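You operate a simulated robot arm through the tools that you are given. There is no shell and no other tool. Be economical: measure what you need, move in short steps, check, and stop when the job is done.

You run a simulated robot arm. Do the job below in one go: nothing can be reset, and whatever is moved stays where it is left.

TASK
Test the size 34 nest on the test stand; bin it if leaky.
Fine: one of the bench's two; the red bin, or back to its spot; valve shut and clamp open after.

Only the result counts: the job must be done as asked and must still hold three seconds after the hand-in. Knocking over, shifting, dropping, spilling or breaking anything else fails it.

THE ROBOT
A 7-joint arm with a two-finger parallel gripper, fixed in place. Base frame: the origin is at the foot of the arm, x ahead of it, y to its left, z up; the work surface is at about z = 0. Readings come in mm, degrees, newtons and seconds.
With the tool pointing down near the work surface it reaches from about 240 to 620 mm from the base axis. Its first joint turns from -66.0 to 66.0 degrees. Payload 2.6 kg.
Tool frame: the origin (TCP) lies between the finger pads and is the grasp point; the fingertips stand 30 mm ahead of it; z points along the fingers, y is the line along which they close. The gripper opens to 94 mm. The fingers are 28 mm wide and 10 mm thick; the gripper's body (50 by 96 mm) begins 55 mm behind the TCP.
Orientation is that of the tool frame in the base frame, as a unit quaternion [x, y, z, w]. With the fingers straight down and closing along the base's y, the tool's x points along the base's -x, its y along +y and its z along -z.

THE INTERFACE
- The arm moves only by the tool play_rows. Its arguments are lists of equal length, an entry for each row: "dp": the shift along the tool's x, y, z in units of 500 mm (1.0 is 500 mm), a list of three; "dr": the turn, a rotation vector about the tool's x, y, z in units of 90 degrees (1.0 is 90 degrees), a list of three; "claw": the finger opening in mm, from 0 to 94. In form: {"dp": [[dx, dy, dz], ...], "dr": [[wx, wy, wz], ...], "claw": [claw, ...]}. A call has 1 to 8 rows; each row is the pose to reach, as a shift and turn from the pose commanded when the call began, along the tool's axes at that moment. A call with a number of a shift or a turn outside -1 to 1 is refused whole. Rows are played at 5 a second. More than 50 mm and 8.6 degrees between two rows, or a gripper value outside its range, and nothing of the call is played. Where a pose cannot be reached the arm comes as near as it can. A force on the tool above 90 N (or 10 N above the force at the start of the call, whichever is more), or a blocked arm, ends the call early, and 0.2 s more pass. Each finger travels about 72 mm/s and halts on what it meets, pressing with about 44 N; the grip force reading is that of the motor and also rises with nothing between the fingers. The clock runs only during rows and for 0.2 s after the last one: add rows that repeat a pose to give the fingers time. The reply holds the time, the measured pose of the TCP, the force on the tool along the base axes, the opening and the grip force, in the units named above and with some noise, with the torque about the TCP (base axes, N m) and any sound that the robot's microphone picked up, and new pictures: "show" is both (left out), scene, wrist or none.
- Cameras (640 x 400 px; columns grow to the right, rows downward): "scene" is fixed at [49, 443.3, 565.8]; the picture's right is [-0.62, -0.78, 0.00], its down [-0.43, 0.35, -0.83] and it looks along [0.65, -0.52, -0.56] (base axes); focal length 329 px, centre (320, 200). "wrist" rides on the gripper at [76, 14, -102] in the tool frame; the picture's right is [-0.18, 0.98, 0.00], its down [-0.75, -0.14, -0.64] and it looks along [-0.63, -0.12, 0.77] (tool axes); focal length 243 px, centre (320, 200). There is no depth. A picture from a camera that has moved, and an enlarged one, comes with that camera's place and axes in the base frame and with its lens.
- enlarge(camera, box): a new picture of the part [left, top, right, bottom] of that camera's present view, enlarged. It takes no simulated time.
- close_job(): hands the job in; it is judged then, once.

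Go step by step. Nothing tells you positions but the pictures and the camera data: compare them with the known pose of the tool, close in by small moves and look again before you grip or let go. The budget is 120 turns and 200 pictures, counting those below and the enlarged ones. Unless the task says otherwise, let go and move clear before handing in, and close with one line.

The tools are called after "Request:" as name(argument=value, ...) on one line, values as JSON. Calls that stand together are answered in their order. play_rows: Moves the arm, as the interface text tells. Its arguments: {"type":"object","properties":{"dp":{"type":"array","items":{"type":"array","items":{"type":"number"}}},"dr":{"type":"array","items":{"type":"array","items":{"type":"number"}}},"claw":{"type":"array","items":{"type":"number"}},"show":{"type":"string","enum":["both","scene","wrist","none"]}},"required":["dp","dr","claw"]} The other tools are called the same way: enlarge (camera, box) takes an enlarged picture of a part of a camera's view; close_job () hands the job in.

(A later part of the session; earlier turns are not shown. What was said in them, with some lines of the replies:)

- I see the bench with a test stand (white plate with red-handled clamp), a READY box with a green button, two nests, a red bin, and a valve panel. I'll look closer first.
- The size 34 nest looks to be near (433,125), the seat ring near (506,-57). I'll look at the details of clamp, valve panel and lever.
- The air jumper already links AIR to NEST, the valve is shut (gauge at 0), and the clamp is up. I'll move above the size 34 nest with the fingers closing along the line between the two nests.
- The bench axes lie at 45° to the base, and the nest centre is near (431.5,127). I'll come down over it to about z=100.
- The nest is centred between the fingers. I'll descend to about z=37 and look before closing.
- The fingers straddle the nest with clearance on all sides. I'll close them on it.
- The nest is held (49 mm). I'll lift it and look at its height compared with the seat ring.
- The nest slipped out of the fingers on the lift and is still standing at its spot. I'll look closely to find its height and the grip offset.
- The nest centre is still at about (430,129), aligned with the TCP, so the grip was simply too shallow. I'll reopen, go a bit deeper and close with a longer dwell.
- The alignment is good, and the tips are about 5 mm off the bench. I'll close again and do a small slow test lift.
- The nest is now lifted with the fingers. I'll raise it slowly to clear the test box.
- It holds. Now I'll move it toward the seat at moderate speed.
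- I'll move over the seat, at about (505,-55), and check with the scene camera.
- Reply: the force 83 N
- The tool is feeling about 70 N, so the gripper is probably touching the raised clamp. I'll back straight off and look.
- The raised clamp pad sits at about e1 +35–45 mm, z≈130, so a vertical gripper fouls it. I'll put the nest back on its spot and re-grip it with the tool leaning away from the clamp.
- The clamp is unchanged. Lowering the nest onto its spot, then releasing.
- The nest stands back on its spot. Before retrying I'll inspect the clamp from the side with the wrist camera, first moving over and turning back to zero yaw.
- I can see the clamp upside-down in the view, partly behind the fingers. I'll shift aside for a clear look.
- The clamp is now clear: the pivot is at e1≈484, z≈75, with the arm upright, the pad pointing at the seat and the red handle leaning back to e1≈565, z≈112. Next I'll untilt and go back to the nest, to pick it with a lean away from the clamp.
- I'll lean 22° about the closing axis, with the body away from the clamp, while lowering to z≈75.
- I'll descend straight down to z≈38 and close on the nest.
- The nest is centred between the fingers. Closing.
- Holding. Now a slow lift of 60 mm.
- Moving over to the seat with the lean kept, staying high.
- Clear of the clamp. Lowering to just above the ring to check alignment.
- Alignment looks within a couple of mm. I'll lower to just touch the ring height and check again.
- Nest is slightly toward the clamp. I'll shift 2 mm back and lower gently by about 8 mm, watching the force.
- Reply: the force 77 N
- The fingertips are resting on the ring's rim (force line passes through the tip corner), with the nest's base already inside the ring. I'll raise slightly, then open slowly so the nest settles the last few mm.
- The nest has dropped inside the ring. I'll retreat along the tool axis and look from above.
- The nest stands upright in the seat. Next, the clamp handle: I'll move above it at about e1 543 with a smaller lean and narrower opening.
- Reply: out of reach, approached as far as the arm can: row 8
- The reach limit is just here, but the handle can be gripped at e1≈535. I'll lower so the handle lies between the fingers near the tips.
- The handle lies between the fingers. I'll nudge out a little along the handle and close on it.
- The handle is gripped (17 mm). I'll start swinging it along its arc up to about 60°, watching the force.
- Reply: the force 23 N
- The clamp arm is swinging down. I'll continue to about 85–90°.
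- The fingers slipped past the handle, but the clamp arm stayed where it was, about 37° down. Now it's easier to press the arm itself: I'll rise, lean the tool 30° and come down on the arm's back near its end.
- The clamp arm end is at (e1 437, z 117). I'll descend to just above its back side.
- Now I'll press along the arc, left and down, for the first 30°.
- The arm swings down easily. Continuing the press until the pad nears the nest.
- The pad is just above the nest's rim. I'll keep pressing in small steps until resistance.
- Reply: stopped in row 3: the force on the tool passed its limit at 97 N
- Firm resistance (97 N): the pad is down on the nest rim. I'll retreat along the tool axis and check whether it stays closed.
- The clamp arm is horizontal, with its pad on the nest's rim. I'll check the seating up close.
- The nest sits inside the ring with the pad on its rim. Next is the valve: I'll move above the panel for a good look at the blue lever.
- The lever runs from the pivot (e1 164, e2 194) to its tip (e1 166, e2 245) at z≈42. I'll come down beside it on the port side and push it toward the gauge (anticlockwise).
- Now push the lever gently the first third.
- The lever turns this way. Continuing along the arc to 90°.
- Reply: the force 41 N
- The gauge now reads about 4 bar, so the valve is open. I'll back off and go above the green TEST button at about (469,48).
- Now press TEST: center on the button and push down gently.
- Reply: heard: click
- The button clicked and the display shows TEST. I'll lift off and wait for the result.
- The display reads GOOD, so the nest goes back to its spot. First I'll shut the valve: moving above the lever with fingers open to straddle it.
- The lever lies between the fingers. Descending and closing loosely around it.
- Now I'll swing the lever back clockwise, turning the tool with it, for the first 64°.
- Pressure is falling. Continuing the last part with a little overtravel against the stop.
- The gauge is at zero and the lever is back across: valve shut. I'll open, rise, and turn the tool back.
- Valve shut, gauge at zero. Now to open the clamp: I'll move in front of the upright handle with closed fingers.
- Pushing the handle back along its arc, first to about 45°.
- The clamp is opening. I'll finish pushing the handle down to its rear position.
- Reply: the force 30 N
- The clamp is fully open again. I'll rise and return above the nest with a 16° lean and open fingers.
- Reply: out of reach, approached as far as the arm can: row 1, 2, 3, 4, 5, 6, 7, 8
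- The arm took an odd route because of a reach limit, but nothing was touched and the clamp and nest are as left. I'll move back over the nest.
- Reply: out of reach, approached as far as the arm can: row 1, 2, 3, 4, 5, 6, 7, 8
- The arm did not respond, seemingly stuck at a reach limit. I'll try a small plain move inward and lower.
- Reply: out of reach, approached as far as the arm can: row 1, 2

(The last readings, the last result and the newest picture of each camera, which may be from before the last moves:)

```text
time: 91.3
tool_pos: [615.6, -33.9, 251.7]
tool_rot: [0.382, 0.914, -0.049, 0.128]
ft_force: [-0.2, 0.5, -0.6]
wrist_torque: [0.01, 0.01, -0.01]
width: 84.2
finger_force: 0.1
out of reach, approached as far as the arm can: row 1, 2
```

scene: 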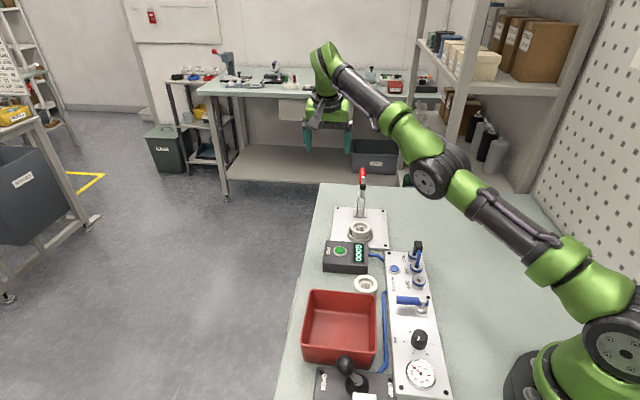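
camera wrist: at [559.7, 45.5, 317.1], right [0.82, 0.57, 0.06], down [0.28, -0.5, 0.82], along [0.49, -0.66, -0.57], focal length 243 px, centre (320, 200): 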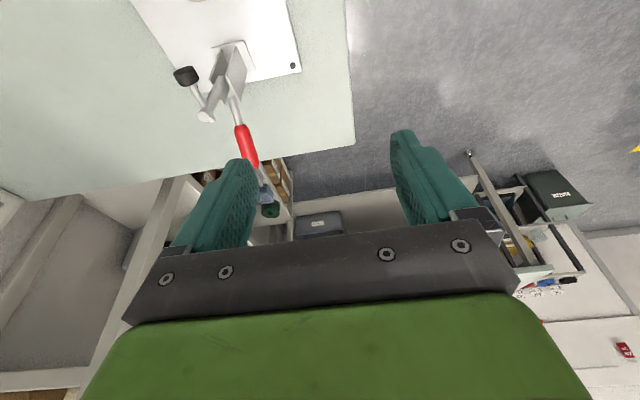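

It moved only slightly. I'll try relaxing the orientation (untilting toward vertical) to free the wrist.

Request:
play_rows(dp=[[0, 0, 0], [0, 0, 0], [0, 0, 0]], dr=[[0, 0.06, 0], [0, 0.12, 0], [0, 0.175, 0]], claw=[84, 84, 84], show="scene")

```text
time: 92.1
tool_pos: [606.0, -26.9, 245.5]
tool_rot: [0.383, 0.919, -0.031, 0.086]
ft_force: [0.5, -0.7, 0.2]
wrist_torque: [0.03, 0.02, -0.03]
width: 83.9
finger_force: 0.1
out of reach, approached as far as the arm can: row 1, 2, 3
```

scene: 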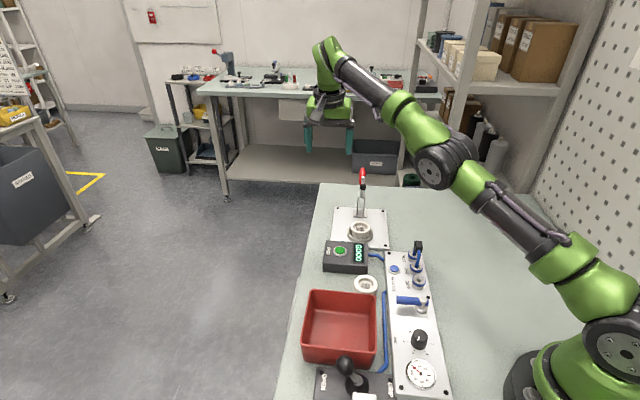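

The arm is nearly straight and trapped there. I'll command a longer pull straight back toward the base at height, well clear of everything.

Request:
play_rows(dp=[[0.042, -0.0425, -0.008], [0.084, -0.085, -0.016], [0.125, -0.1275, -0.023], [0.167, -0.17, -0.031], [0.209, -0.2125, -0.039], [0.25, -0.255, -0.047], [0.292, -0.2975, -0.054], [0.334, -0.34, -0.062]], dr=[[0, 0.02, 0], [0, 0.04, 0], [0, 0.06, 0], [0, 0.08, 0], [0, 0.1, 0], [0, 0.116, 0], [0, 0.116, 0], [0, 0.116, 0]], claw=[84, 84, 84, 84, 84, 84, 84, 84], show="scene")

```text
time: 93.9
tool_pos: [552.4, -32.2, 297.7]
tool_rot: [0.385, 0.923, 0.005, 0.002]
ft_force: [0.0, -0.4, -0.5]
wrist_torque: [0.01, 0.04, -0.02]
width: 83.8
finger_force: 0.1
out of reach, approached as far as the arm can: row 1, 2, 3, 4, 5, 6, 7, 8
```

scene: 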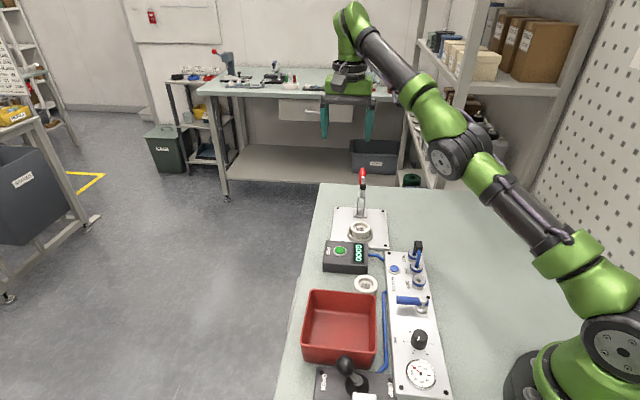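

The arm is coming back inward, slowly. I'll keep pulling it inward.

Request:
play_rows(dp=[[0.05, -0.05, 0], [0.1, -0.1, 0], [0.15, -0.15, 0], [0.2, -0.2, 0], [0.25, -0.25, 0], [0.3, -0.3, 0], [0.3, -0.3, 0], [0.3, -0.3, 0]], dr=[[0, 0, 0], [0, 0, 0], [0, 0, 0], [0, 0, 0], [0, 0, 0], [0, 0, 0], [0, 0, 0], [0, 0, 0]], claw=[84, 84, 84, 84, 84, 84, 84, 84], show="scene")

```text
time: 95.7
tool_pos: [344.2, -33.6, 296.1]
tool_rot: [0.385, 0.923, 0.005, 0.002]
ft_force: [1.0, -0.4, -0.1]
wrist_torque: [-0.01, 0.01, -0.03]
width: 84.0
finger_force: 0.0
out of reach, approached as far as the arm can: row 1, 2, 3, 4
```

scene: 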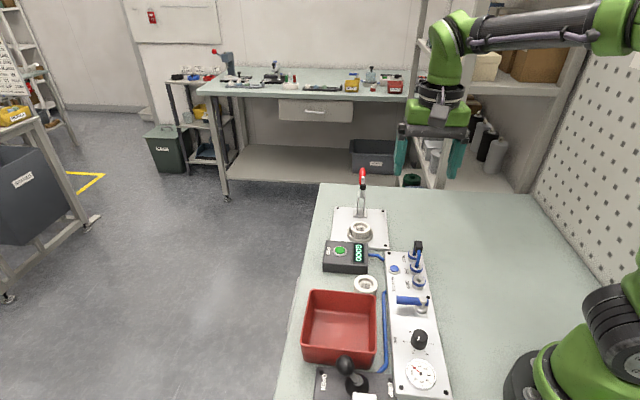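

Recovered into a normal posture, and nothing was disturbed. Now back above the nest with a 16° lean.

Request:
play_rows(dp=[[-0.025, 0.025, 0.02], [-0.05, 0.05, 0.05], [-0.075, 0.075, 0.08], [-0.1, 0.1, 0.115], [-0.125, 0.125, 0.15], [-0.15, 0.15, 0.185], [-0.18, 0.18, 0.22], [-0.2, 0.2, 0.252]], dr=[[0, -0.02, 0], [0, -0.045, 0], [0, -0.07, 0], [0, -0.09, 0], [0, -0.115, 0], [0, -0.14, 0], [0, -0.165, 0], [0, -0.178, 0]], claw=[84, 84, 84, 84, 84, 84, 84, 84], show="wrist")

Request:
enlarge(camera="wrist", box=[240, 30, 400, 180])

Request:
enlarge(camera="scene", box=[335, 195, 395, 250])

```text
time: 97.5
tool_pos: [487.4, -33.3, 173.7]
tool_rot: [0.381, 0.914, -0.049, 0.13]
ft_force: [0.7, 0.3, -1.0]
wrist_torque: [0.02, -0.01, -0.01]
width: 83.9
finger_force: 0.0
camera wrist: at [423.9, 48.6, 251.1], right [0.82, 0.57, 0.06], down [0.28, -0.49, 0.82], along [0.5, -0.66, -0.56], focal length 243 px, centre (320, 200)
```

wrist: 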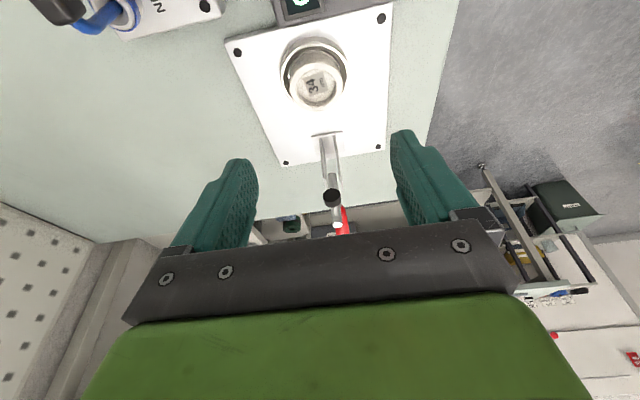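

```text
2.67 times, centred on (320, 105) of wrist
camera zoom: at [423.9, 48.6, 251.1], right [0.82, 0.57, 0.06], down [0.28, -0.49, 0.82], along [0.5, -0.66, -0.56], focal length 647 px, centre (320, 453)
```

zoom: 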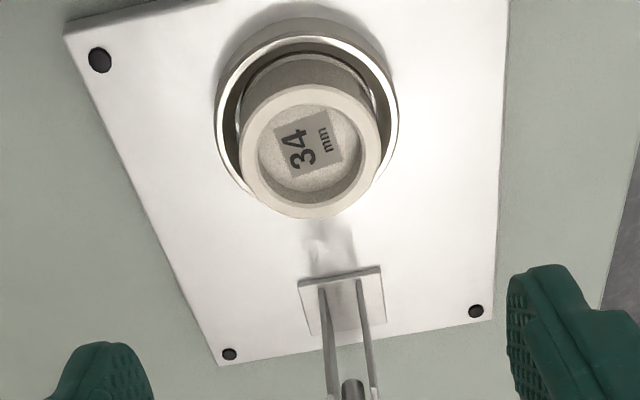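

```text
7.27 times, centred on (365, 222) of scene
camera zoom: at [49.0, 443.3, 565.8], right [-0.62, -0.78, 0.0], down [-0.43, 0.35, -0.83], along [0.65, -0.52, -0.56], focal length 2390 px, centre (-7, 36)
```

zoom: 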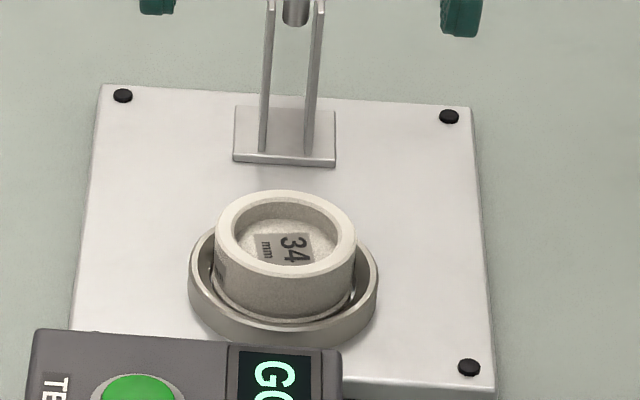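

The nest centre is at about (e1 393, e2 319), with its top near z 35. Lowering to just above it.

Request:
play_rows(dp=[[0.001, -0.001, 0.04], [0.002, -0.002, 0.08], [0.003, -0.003, 0.12], [0.0045, -0.004, 0.16], [0.0056, -0.0046, 0.202], [0.0056, -0.0046, 0.202]], dr=[[0, 0, 0], [0, 0, 0], [0, 0, 0], [0, 0, 0], [0, 0, 0], [0, 0, 0]], claw=[84, 84, 84, 84, 84, 84], show="wrist")

Request:
enlarge(camera="scene", box=[325, 180, 405, 250])

```text
time: 98.9
tool_pos: [503.2, -51.5, 73.7]
tool_rot: [0.381, 0.914, -0.048, 0.13]
ft_force: [0.5, 0.5, 0.7]
wrist_torque: [0.01, 0.04, 0.01]
width: 83.8
finger_force: 0.1
camera wrist: at [440.3, 30.9, 150.9], right [0.82, 0.57, 0.06], down [0.28, -0.49, 0.82], along [0.5, -0.66, -0.56], focal length 243 px, centre (320, 200)
```

wrist: 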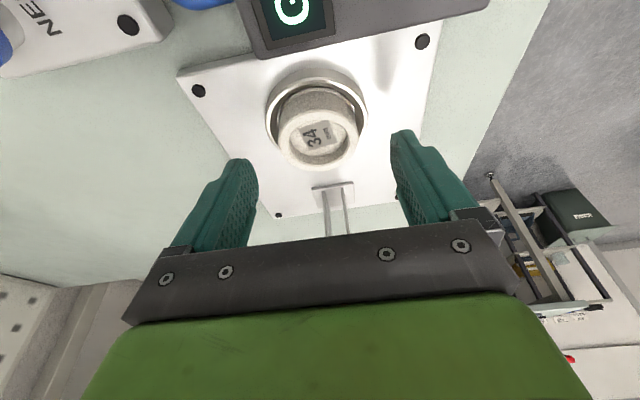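

```text
5.71 times, centred on (365, 215) of scene
camera zoom: at [49.1, 443.3, 565.8], right [-0.62, -0.78, 0.0], down [-0.43, 0.35, -0.83], along [0.65, -0.52, -0.56], focal length 1878 px, centre (63, 114)
```

zoom: 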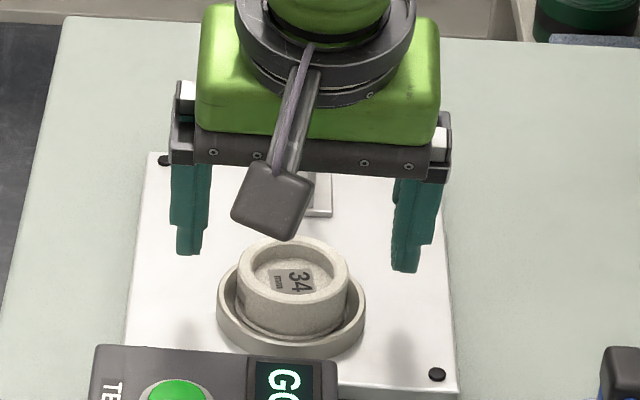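

Aligned. Descending to just above the ring rim and closing on the nest.

Request:
play_rows(dp=[[0.005, 0, 0.018], [0.01, 0, 0.035], [0.0113, 0, 0.0398], [0.0113, 0, 0.0398], [0.0113, 0, 0.0398]], dr=[[0, 0, 0], [0, 0, 0], [0, 0, 0], [0, 0, 0], [0, 0, 0]], claw=[84, 84, 84, 70, 60], show="none")

Request:
enlarge(camera="scene", box=[335, 200, 395, 250])

Request:
enlarge(camera="wrist", box=[220, 60, 420, 220])

```text
time: 100.1
tool_pos: [502.4, -49.8, 52.3]
tool_rot: [0.381, 0.914, -0.049, 0.13]
ft_force: [5.9, 0.4, -5.2]
wrist_torque: [0.18, -0.43, -0.13]
width: 64.5
finger_force: 40.9
```

```text
8.00 times, centred on (365, 225) of scene
camera zoom: at [49.1, 443.3, 565.8], right [-0.62, -0.78, 0.0], down [-0.43, 0.35, -0.83], along [0.65, -0.52, -0.56], focal length 2630 px, centre (-40, 0)
```

zoom: 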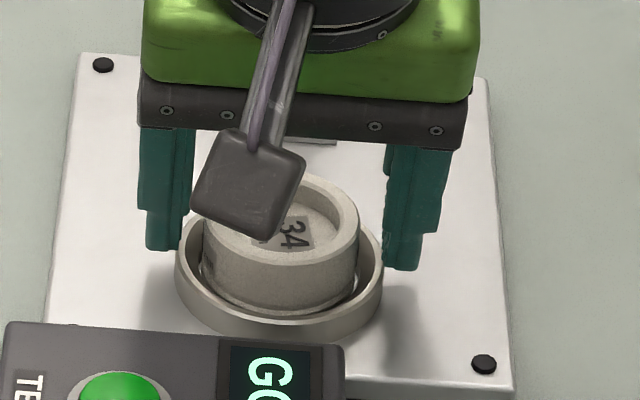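

```text
2.50 times, centred on (320, 140) of wrist
camera zoom: at [440.2, 31.3, 130.4], right [0.82, 0.57, 0.06], down [0.28, -0.49, 0.82], along [0.5, -0.66, -0.56], focal length 606 px, centre (320, 350)
```

zoom: 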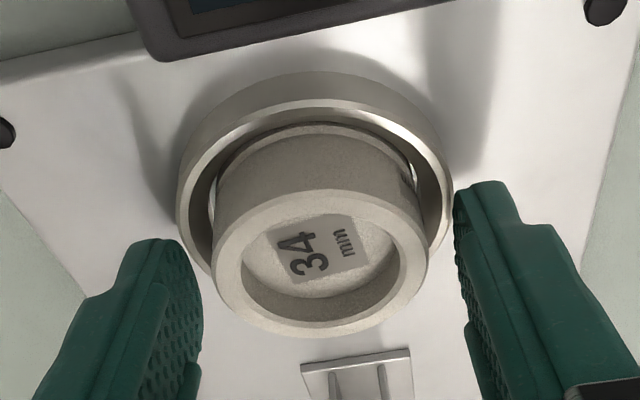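

The fingers met the ring's side (64.5 mm). I'll reopen a little, rise 3 mm, and try again.

Request:
play_rows(dp=[[0, 0, 0], [0, 0, 0], [-0.0016, 0, -0.0058], [-0.0016, 0, -0.0058], [-0.0016, 0, -0.0058], [-0.0016, 0, -0.0058]], dr=[[0, 0, 0], [0, 0, 0], [0, 0, 0], [0, 0, 0], [0, 0, 0], [0, 0, 0]], claw=[74, 74, 74, 64, 58, 58], show="none")

```text
time: 101.5
tool_pos: [503.4, -50.0, 55.7]
tool_rot: [0.381, 0.914, -0.049, 0.131]
ft_force: [0.4, -0.2, -0.8]
wrist_torque: [0.02, 0.0, -0.02]
width: 58.2
finger_force: 0.0
```

Clear of the rim now. Closing on the nest and testing the lift slowly.

Request:
play_rows(dp=[[0.0005, 0, 0.0019], [0.0005, 0, 0.0019], [0.0005, 0, 0.0019], [0.0005, 0, 0.0019], [0.0005, 0, 0.0019], [-0.0005, 0, -0.0019], [-0.0015, 0, -0.0055], [-0.0027, 0, -0.0096]], dr=[[0, 0, 0], [0, 0, 0], [0, 0, 0], [0, 0, 0], [0, 0, 0], [0, 0, 0], [0, 0, 0], [0, 0, 0]], claw=[54, 48, 40, 35, 35, 35, 35, 35], show="none")

Request:
enlarge(camera="scene", box=[335, 200, 395, 250])

Request:
enlarge(camera="wrist", box=[220, 60, 420, 220])

```text
time: 103.3
tool_pos: [501.8, -51.2, 61.5]
tool_rot: [0.381, 0.914, -0.049, 0.13]
ft_force: [-0.2, -0.6, 0.3]
wrist_torque: [-0.01, -0.04, -0.04]
width: 48.6
finger_force: 43.9
```

```text
8.00 times, centred on (365, 225) of scene
camera zoom: at [49.1, 443.3, 565.8], right [-0.62, -0.78, 0.0], down [-0.43, 0.35, -0.83], along [0.65, -0.52, -0.56], focal length 2630 px, centre (-40, 0)
```

zoom: 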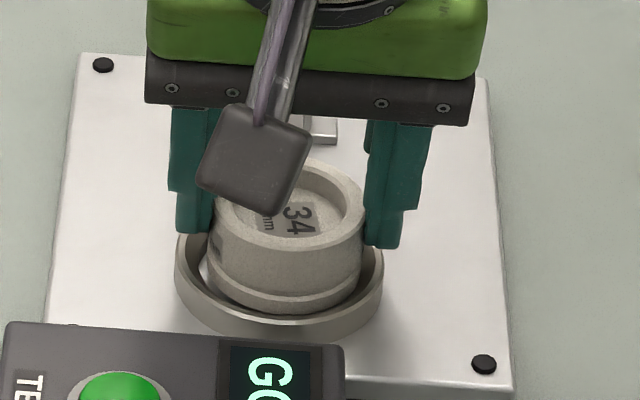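

```text
2.50 times, centred on (320, 140) of wrist
camera zoom: at [439.3, 30.6, 138.8], right [0.82, 0.57, 0.06], down [0.28, -0.49, 0.82], along [0.5, -0.66, -0.56], focal length 606 px, centre (320, 350)
```

zoom: 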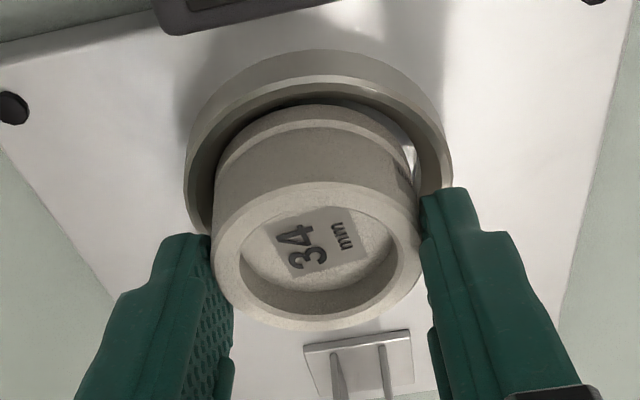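

The nest is coming up with the fingers. Continuing slowly.

Request:
play_rows(dp=[[-0.003, 0, -0.0107], [-0.006, 0, -0.0212], [-0.009, 0, -0.0318], [-0.012, 0, -0.0424], [-0.015, 0, -0.053], [-0.018, 0, -0.0636], [-0.0215, 0, -0.076], [-0.0245, 0, -0.0866]], dr=[[0, 0, 0], [0, 0, 0], [0, 0, 0], [0, 0, 0], [0, 0, 0], [0, 0, 0], [0, 0, 0], [0, 0, 0]], claw=[35, 35, 35, 35, 35, 35, 35, 35], show="wrist")

Request:
enlarge(camera="scene", box=[325, 180, 405, 250])

```text
time: 105.1
tool_pos: [501.5, -50.8, 107.9]
tool_rot: [0.381, 0.914, -0.049, 0.131]
ft_force: [0.1, -0.1, -0.7]
wrist_torque: [0.01, 0.03, 0.0]
width: 48.5
finger_force: 44.1
camera wrist: at [439.4, 30.2, 184.5], right [0.82, 0.57, 0.06], down [0.28, -0.49, 0.82], along [0.5, -0.66, -0.56], focal length 243 px, centre (320, 200)
```

wrist: 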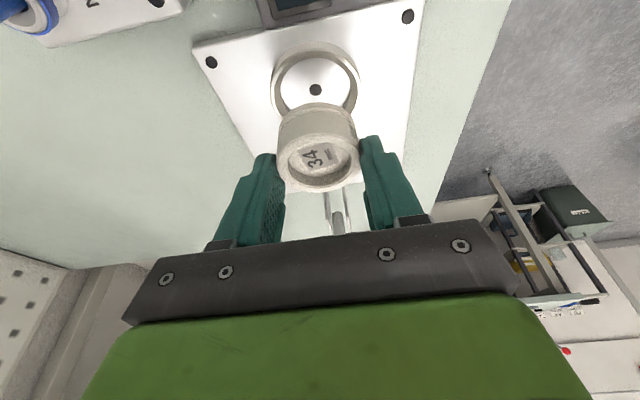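

```text
5.71 times, centred on (365, 215) of scene
camera zoom: at [49.1, 443.3, 565.8], right [-0.62, -0.78, 0.0], down [-0.43, 0.35, -0.83], along [0.65, -0.52, -0.56], focal length 1878 px, centre (63, 114)
```

zoom: 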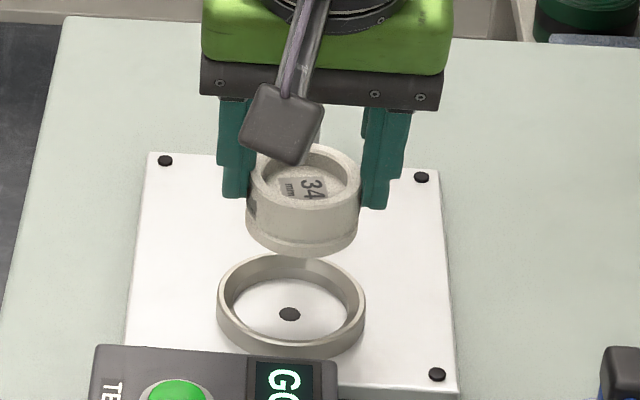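

Held firmly. Carrying it back over its spot.

Request:
play_rows(dp=[[0.02, 0.009, -0.016], [0.065, 0.0295, -0.031], [0.115, 0.052, -0.046], [0.17, 0.077, -0.0625], [0.225, 0.102, -0.079], [0.275, 0.125, -0.0935], [0.315, 0.143, -0.1055], [0.34, 0.1542, -0.1128]], dr=[[0, 0, 0], [0, 0, 0], [0, 0, 0], [0, 0, 0], [0, 0, 0], [0, 0, 0], [0, 0, 0], [0, 0, 0]], claw=[35, 35, 35, 35, 35, 35, 35, 35], show="both")

Request:
enlarge(camera="scene", box=[285, 210, 405, 300])

```text
time: 106.9
tool_pos: [431.5, 130.5, 116.0]
tool_rot: [0.381, 0.914, -0.05, 0.13]
ft_force: [0.3, -0.2, -0.7]
wrist_torque: [-0.02, 0.02, 0.01]
width: 48.4
finger_force: 43.9
camera wrist: at [368.4, 211.6, 192.9], right [0.82, 0.57, 0.06], down [0.28, -0.49, 0.82], along [0.5, -0.66, -0.56], focal length 243 px, centre (320, 200)
```

scene: 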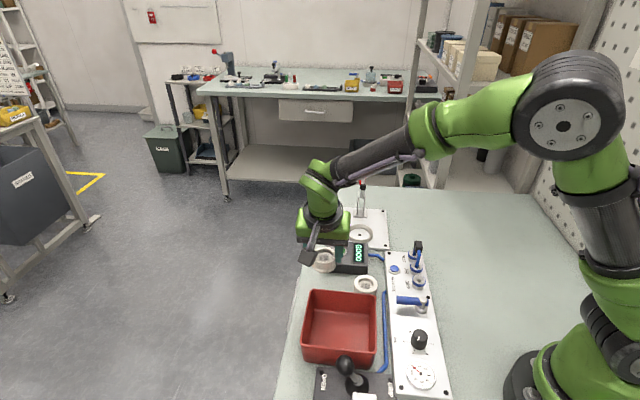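
wrist: 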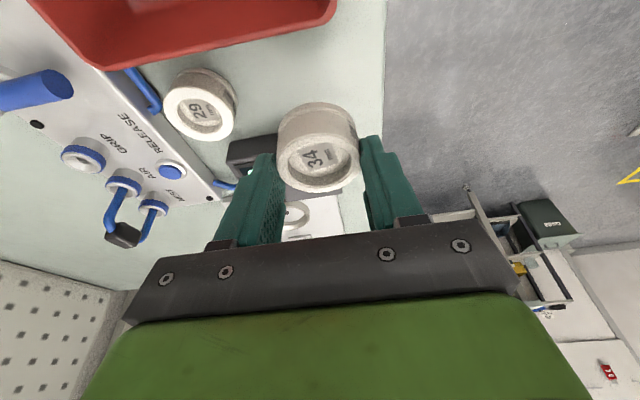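

```text
4.44 times, centred on (345, 255) of scene
camera zoom: at [49.1, 443.3, 565.8], right [-0.62, -0.78, 0.0], down [-0.43, 0.35, -0.83], along [0.65, -0.52, -0.56], focal length 1461 px, centre (209, -44)
```

zoom: 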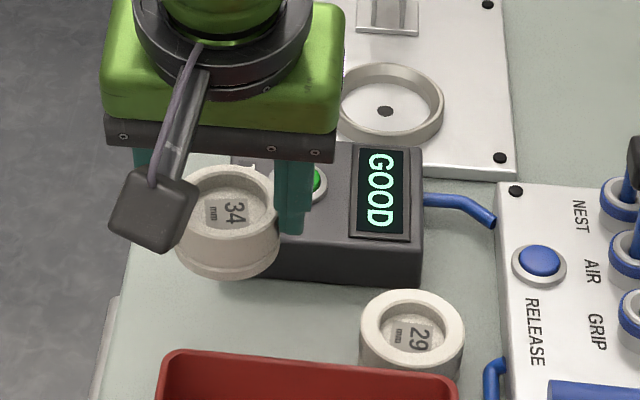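

Lowering it slowly to just above the bench.

Request:
play_rows(dp=[[0.0065, -0.0016, 0.022], [0.013, -0.0016, 0.044], [0.0195, -0.0016, 0.066], [0.026, -0.0016, 0.088], [0.031, -0.0016, 0.105], [0.0345, -0.0016, 0.117], [0.0345, -0.0016, 0.117]], dr=[[0, 0, 0], [0, 0, 0], [0, 0, 0], [0, 0, 0], [0, 0, 0], [0, 0, 0], [0, 0, 0]], claw=[35, 35, 35, 35, 35, 35, 35], show="none")

Request:
enlarge(camera="scene", box=[285, 220, 385, 300])

```text
time: 108.5
tool_pos: [429.3, 130.6, 53.1]
tool_rot: [0.381, 0.914, -0.049, 0.13]
ft_force: [-0.2, -0.9, -0.8]
wrist_torque: [0.01, 0.01, -0.02]
width: 48.2
finger_force: 43.9
```

```text
5.00 times, centred on (335, 260) of scene
camera zoom: at [49.1, 443.3, 565.8], right [-0.62, -0.78, 0.0], down [-0.43, 0.35, -0.83], along [0.65, -0.52, -0.56], focal length 1644 px, centre (245, -100)
```

zoom: 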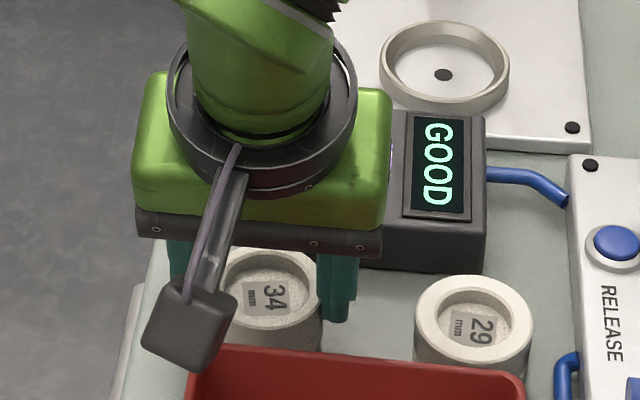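

The nest hovers 2–4 mm over its spot. Lowering in 1 mm steps.

Request:
play_rows(dp=[[0.0005, 0, 0.0019], [0.0011, 0, 0.0038], [0.0016, 0, 0.0058], [0.0016, 0, 0.0058]], dr=[[0, 0, 0], [0, 0, 0], [0, 0, 0], [0, 0, 0]], claw=[35, 35, 35, 35], show="none")

```text
time: 109.5
tool_pos: [427.9, 130.7, 49.9]
tool_rot: [0.381, 0.914, -0.05, 0.13]
ft_force: [-0.2, -0.4, -0.1]
wrist_torque: [0.01, 0.02, 0.01]
width: 48.2
finger_force: 44.3
```

Request:
play_rows(dp=[[0.0005, 0, 0.0019], [0.0011, 0, 0.0038], [0.0011, 0, 0.0038]], dr=[[0, 0, 0], [0, 0, 0], [0, 0, 0]], claw=[35, 35, 35], show="none")

Request:
enlarge(camera="scene", box=[305, 230, 385, 300])

```text
time: 110.3
tool_pos: [429.6, 129.6, 48.2]
tool_rot: [0.381, 0.914, -0.05, 0.13]
ft_force: [0.4, 0.1, 0.0]
wrist_torque: [0.01, 0.0, 0.01]
width: 48.5
finger_force: 44.0
```

```text
5.71 times, centred on (345, 265) of scene
camera zoom: at [49.1, 443.3, 565.8], right [-0.62, -0.78, 0.0], down [-0.43, 0.35, -0.83], along [0.65, -0.52, -0.56], focal length 1878 px, centre (177, -171)
```

zoom: 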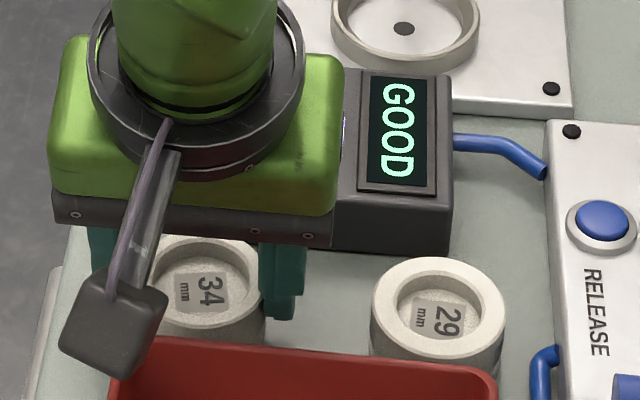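

Still about 2 mm high judging by the picture and the zero force. Continuing down.

Request:
play_rows(dp=[[0.0005, 0, 0.0019], [0.0011, 0, 0.0038], [0.0011, 0, 0.0038]], dr=[[0, 0, 0], [0, 0, 0], [0, 0, 0]], claw=[35, 35, 35], show="none")

```text
time: 111.1
tool_pos: [429.9, 128.7, 45.1]
tool_rot: [0.381, 0.914, -0.049, 0.13]
ft_force: [0.5, -0.4, -0.3]
wrist_torque: [-0.01, -0.01, 0.04]
width: 48.3
finger_force: 44.1
```

Request:
play_rows(dp=[[0.0005, 0, 0.0019], [0.0011, 0, 0.0038], [0.0011, 0, 0.0038]], dr=[[0, 0, 0], [0, 0, 0], [0, 0, 0]], claw=[35, 35, 35], show="none")

Request:
enlarge(camera="scene", box=[305, 230, 385, 300])

```text
time: 111.9
tool_pos: [429.4, 129.3, 45.6]
tool_rot: [0.381, 0.914, -0.049, 0.13]
ft_force: [-5.0, 0.1, 13.3]
wrist_torque: [-0.12, 0.31, -0.05]
width: 48.5
finger_force: 43.9
```

```text
5.71 times, centred on (345, 265) of scene
camera zoom: at [49.0, 443.3, 565.9], right [-0.62, -0.78, 0.0], down [-0.43, 0.35, -0.83], along [0.65, -0.52, -0.56], focal length 1878 px, centre (177, -171)
```

zoom: 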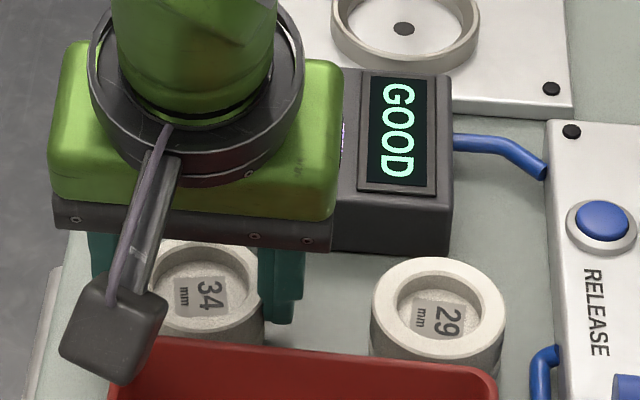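

It's on the bench (13 N), and the picture matches its original place to about a millimetre. Releasing.

Request:
play_rows(dp=[[-0.0005, 0, -0.0015], [-0.0005, 0, -0.0015], [-0.0005, 0, -0.0015], [-0.0005, 0, -0.0015], [-0.0005, 0, -0.0015], [0, 0, -0.04], [0, 0, -0.12], [0, 0, -0.2]], dr=[[0, 0, 0], [0, 0, 0], [0, 0, 0], [0, 0, 0], [0, 0, 0], [0, 0, 0], [0, 0, 0], [0, 0, 0]], claw=[44, 52, 64, 78, 84, 84, 84, 84], show="both")

Request:
enlarge(camera="scene", box=[305, 230, 385, 300])

Request:
enlarge(camera="scene", box=[300, 160, 460, 400])

```text
time: 113.7
tool_pos: [410.3, 148.1, 139.8]
tool_rot: [0.381, 0.914, -0.049, 0.129]
ft_force: [0.3, -0.3, -0.2]
wrist_torque: [0.01, -0.02, -0.01]
width: 84.0
finger_force: 0.1
camera wrist: at [348.2, 229.5, 217.5], right [0.82, 0.57, 0.06], down [0.28, -0.49, 0.82], along [0.5, -0.66, -0.56], focal length 243 px, centre (320, 200)
```

scene: 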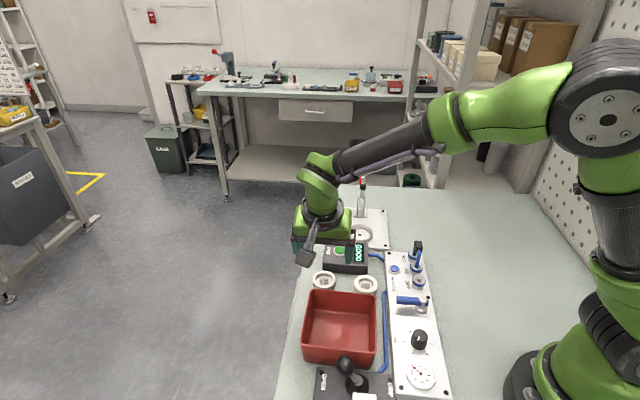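
wrist: 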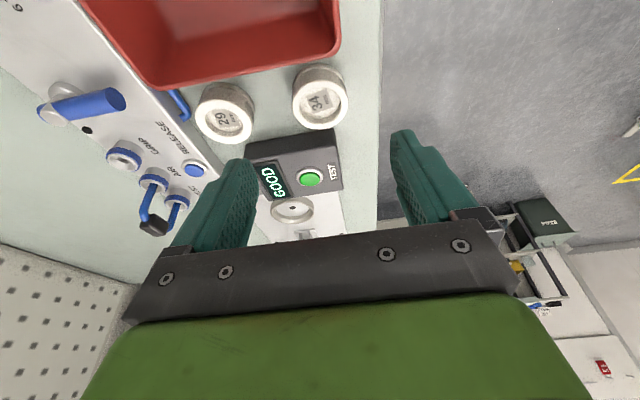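

```text
5.71 times, centred on (345, 265) of scene
camera zoom: at [49.1, 443.3, 565.8], right [-0.62, -0.78, 0.0], down [-0.43, 0.35, -0.83], along [0.65, -0.52, -0.56], focal length 1878 px, centre (177, -171)
```

zoom: 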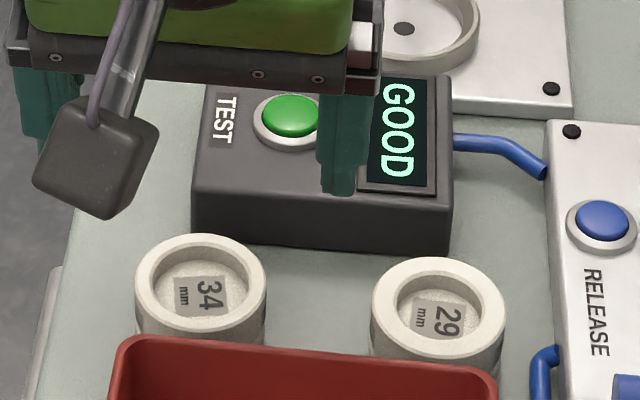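

```text
1.67 times, centred on (380, 280) of scene
camera zoom: at [49.1, 443.3, 565.8], right [-0.62, -0.78, 0.0], down [-0.43, 0.35, -0.83], along [0.65, -0.52, -0.56], focal length 548 px, centre (220, 67)
```

zoom: 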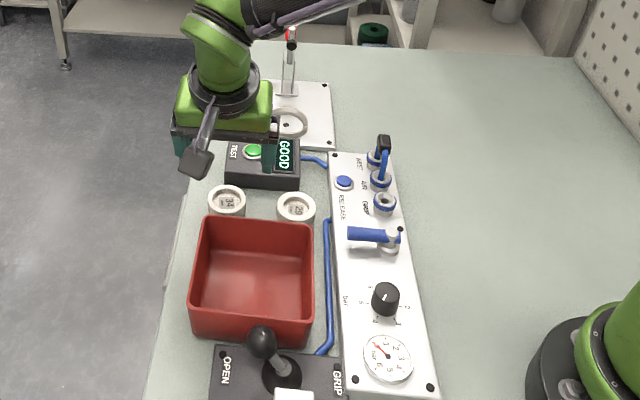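

The size 34 nest is back on its spot, matching its original picture position. The valve is shut with the gauge at 0, the clamp is open, and the gripper is clear, so I'm handing in.

Request:
close_job()

```text
The job is handed in.
```

The size 34 nest tested GOOD, so I put it back on its spot; the valve is shut and the clamp is open.
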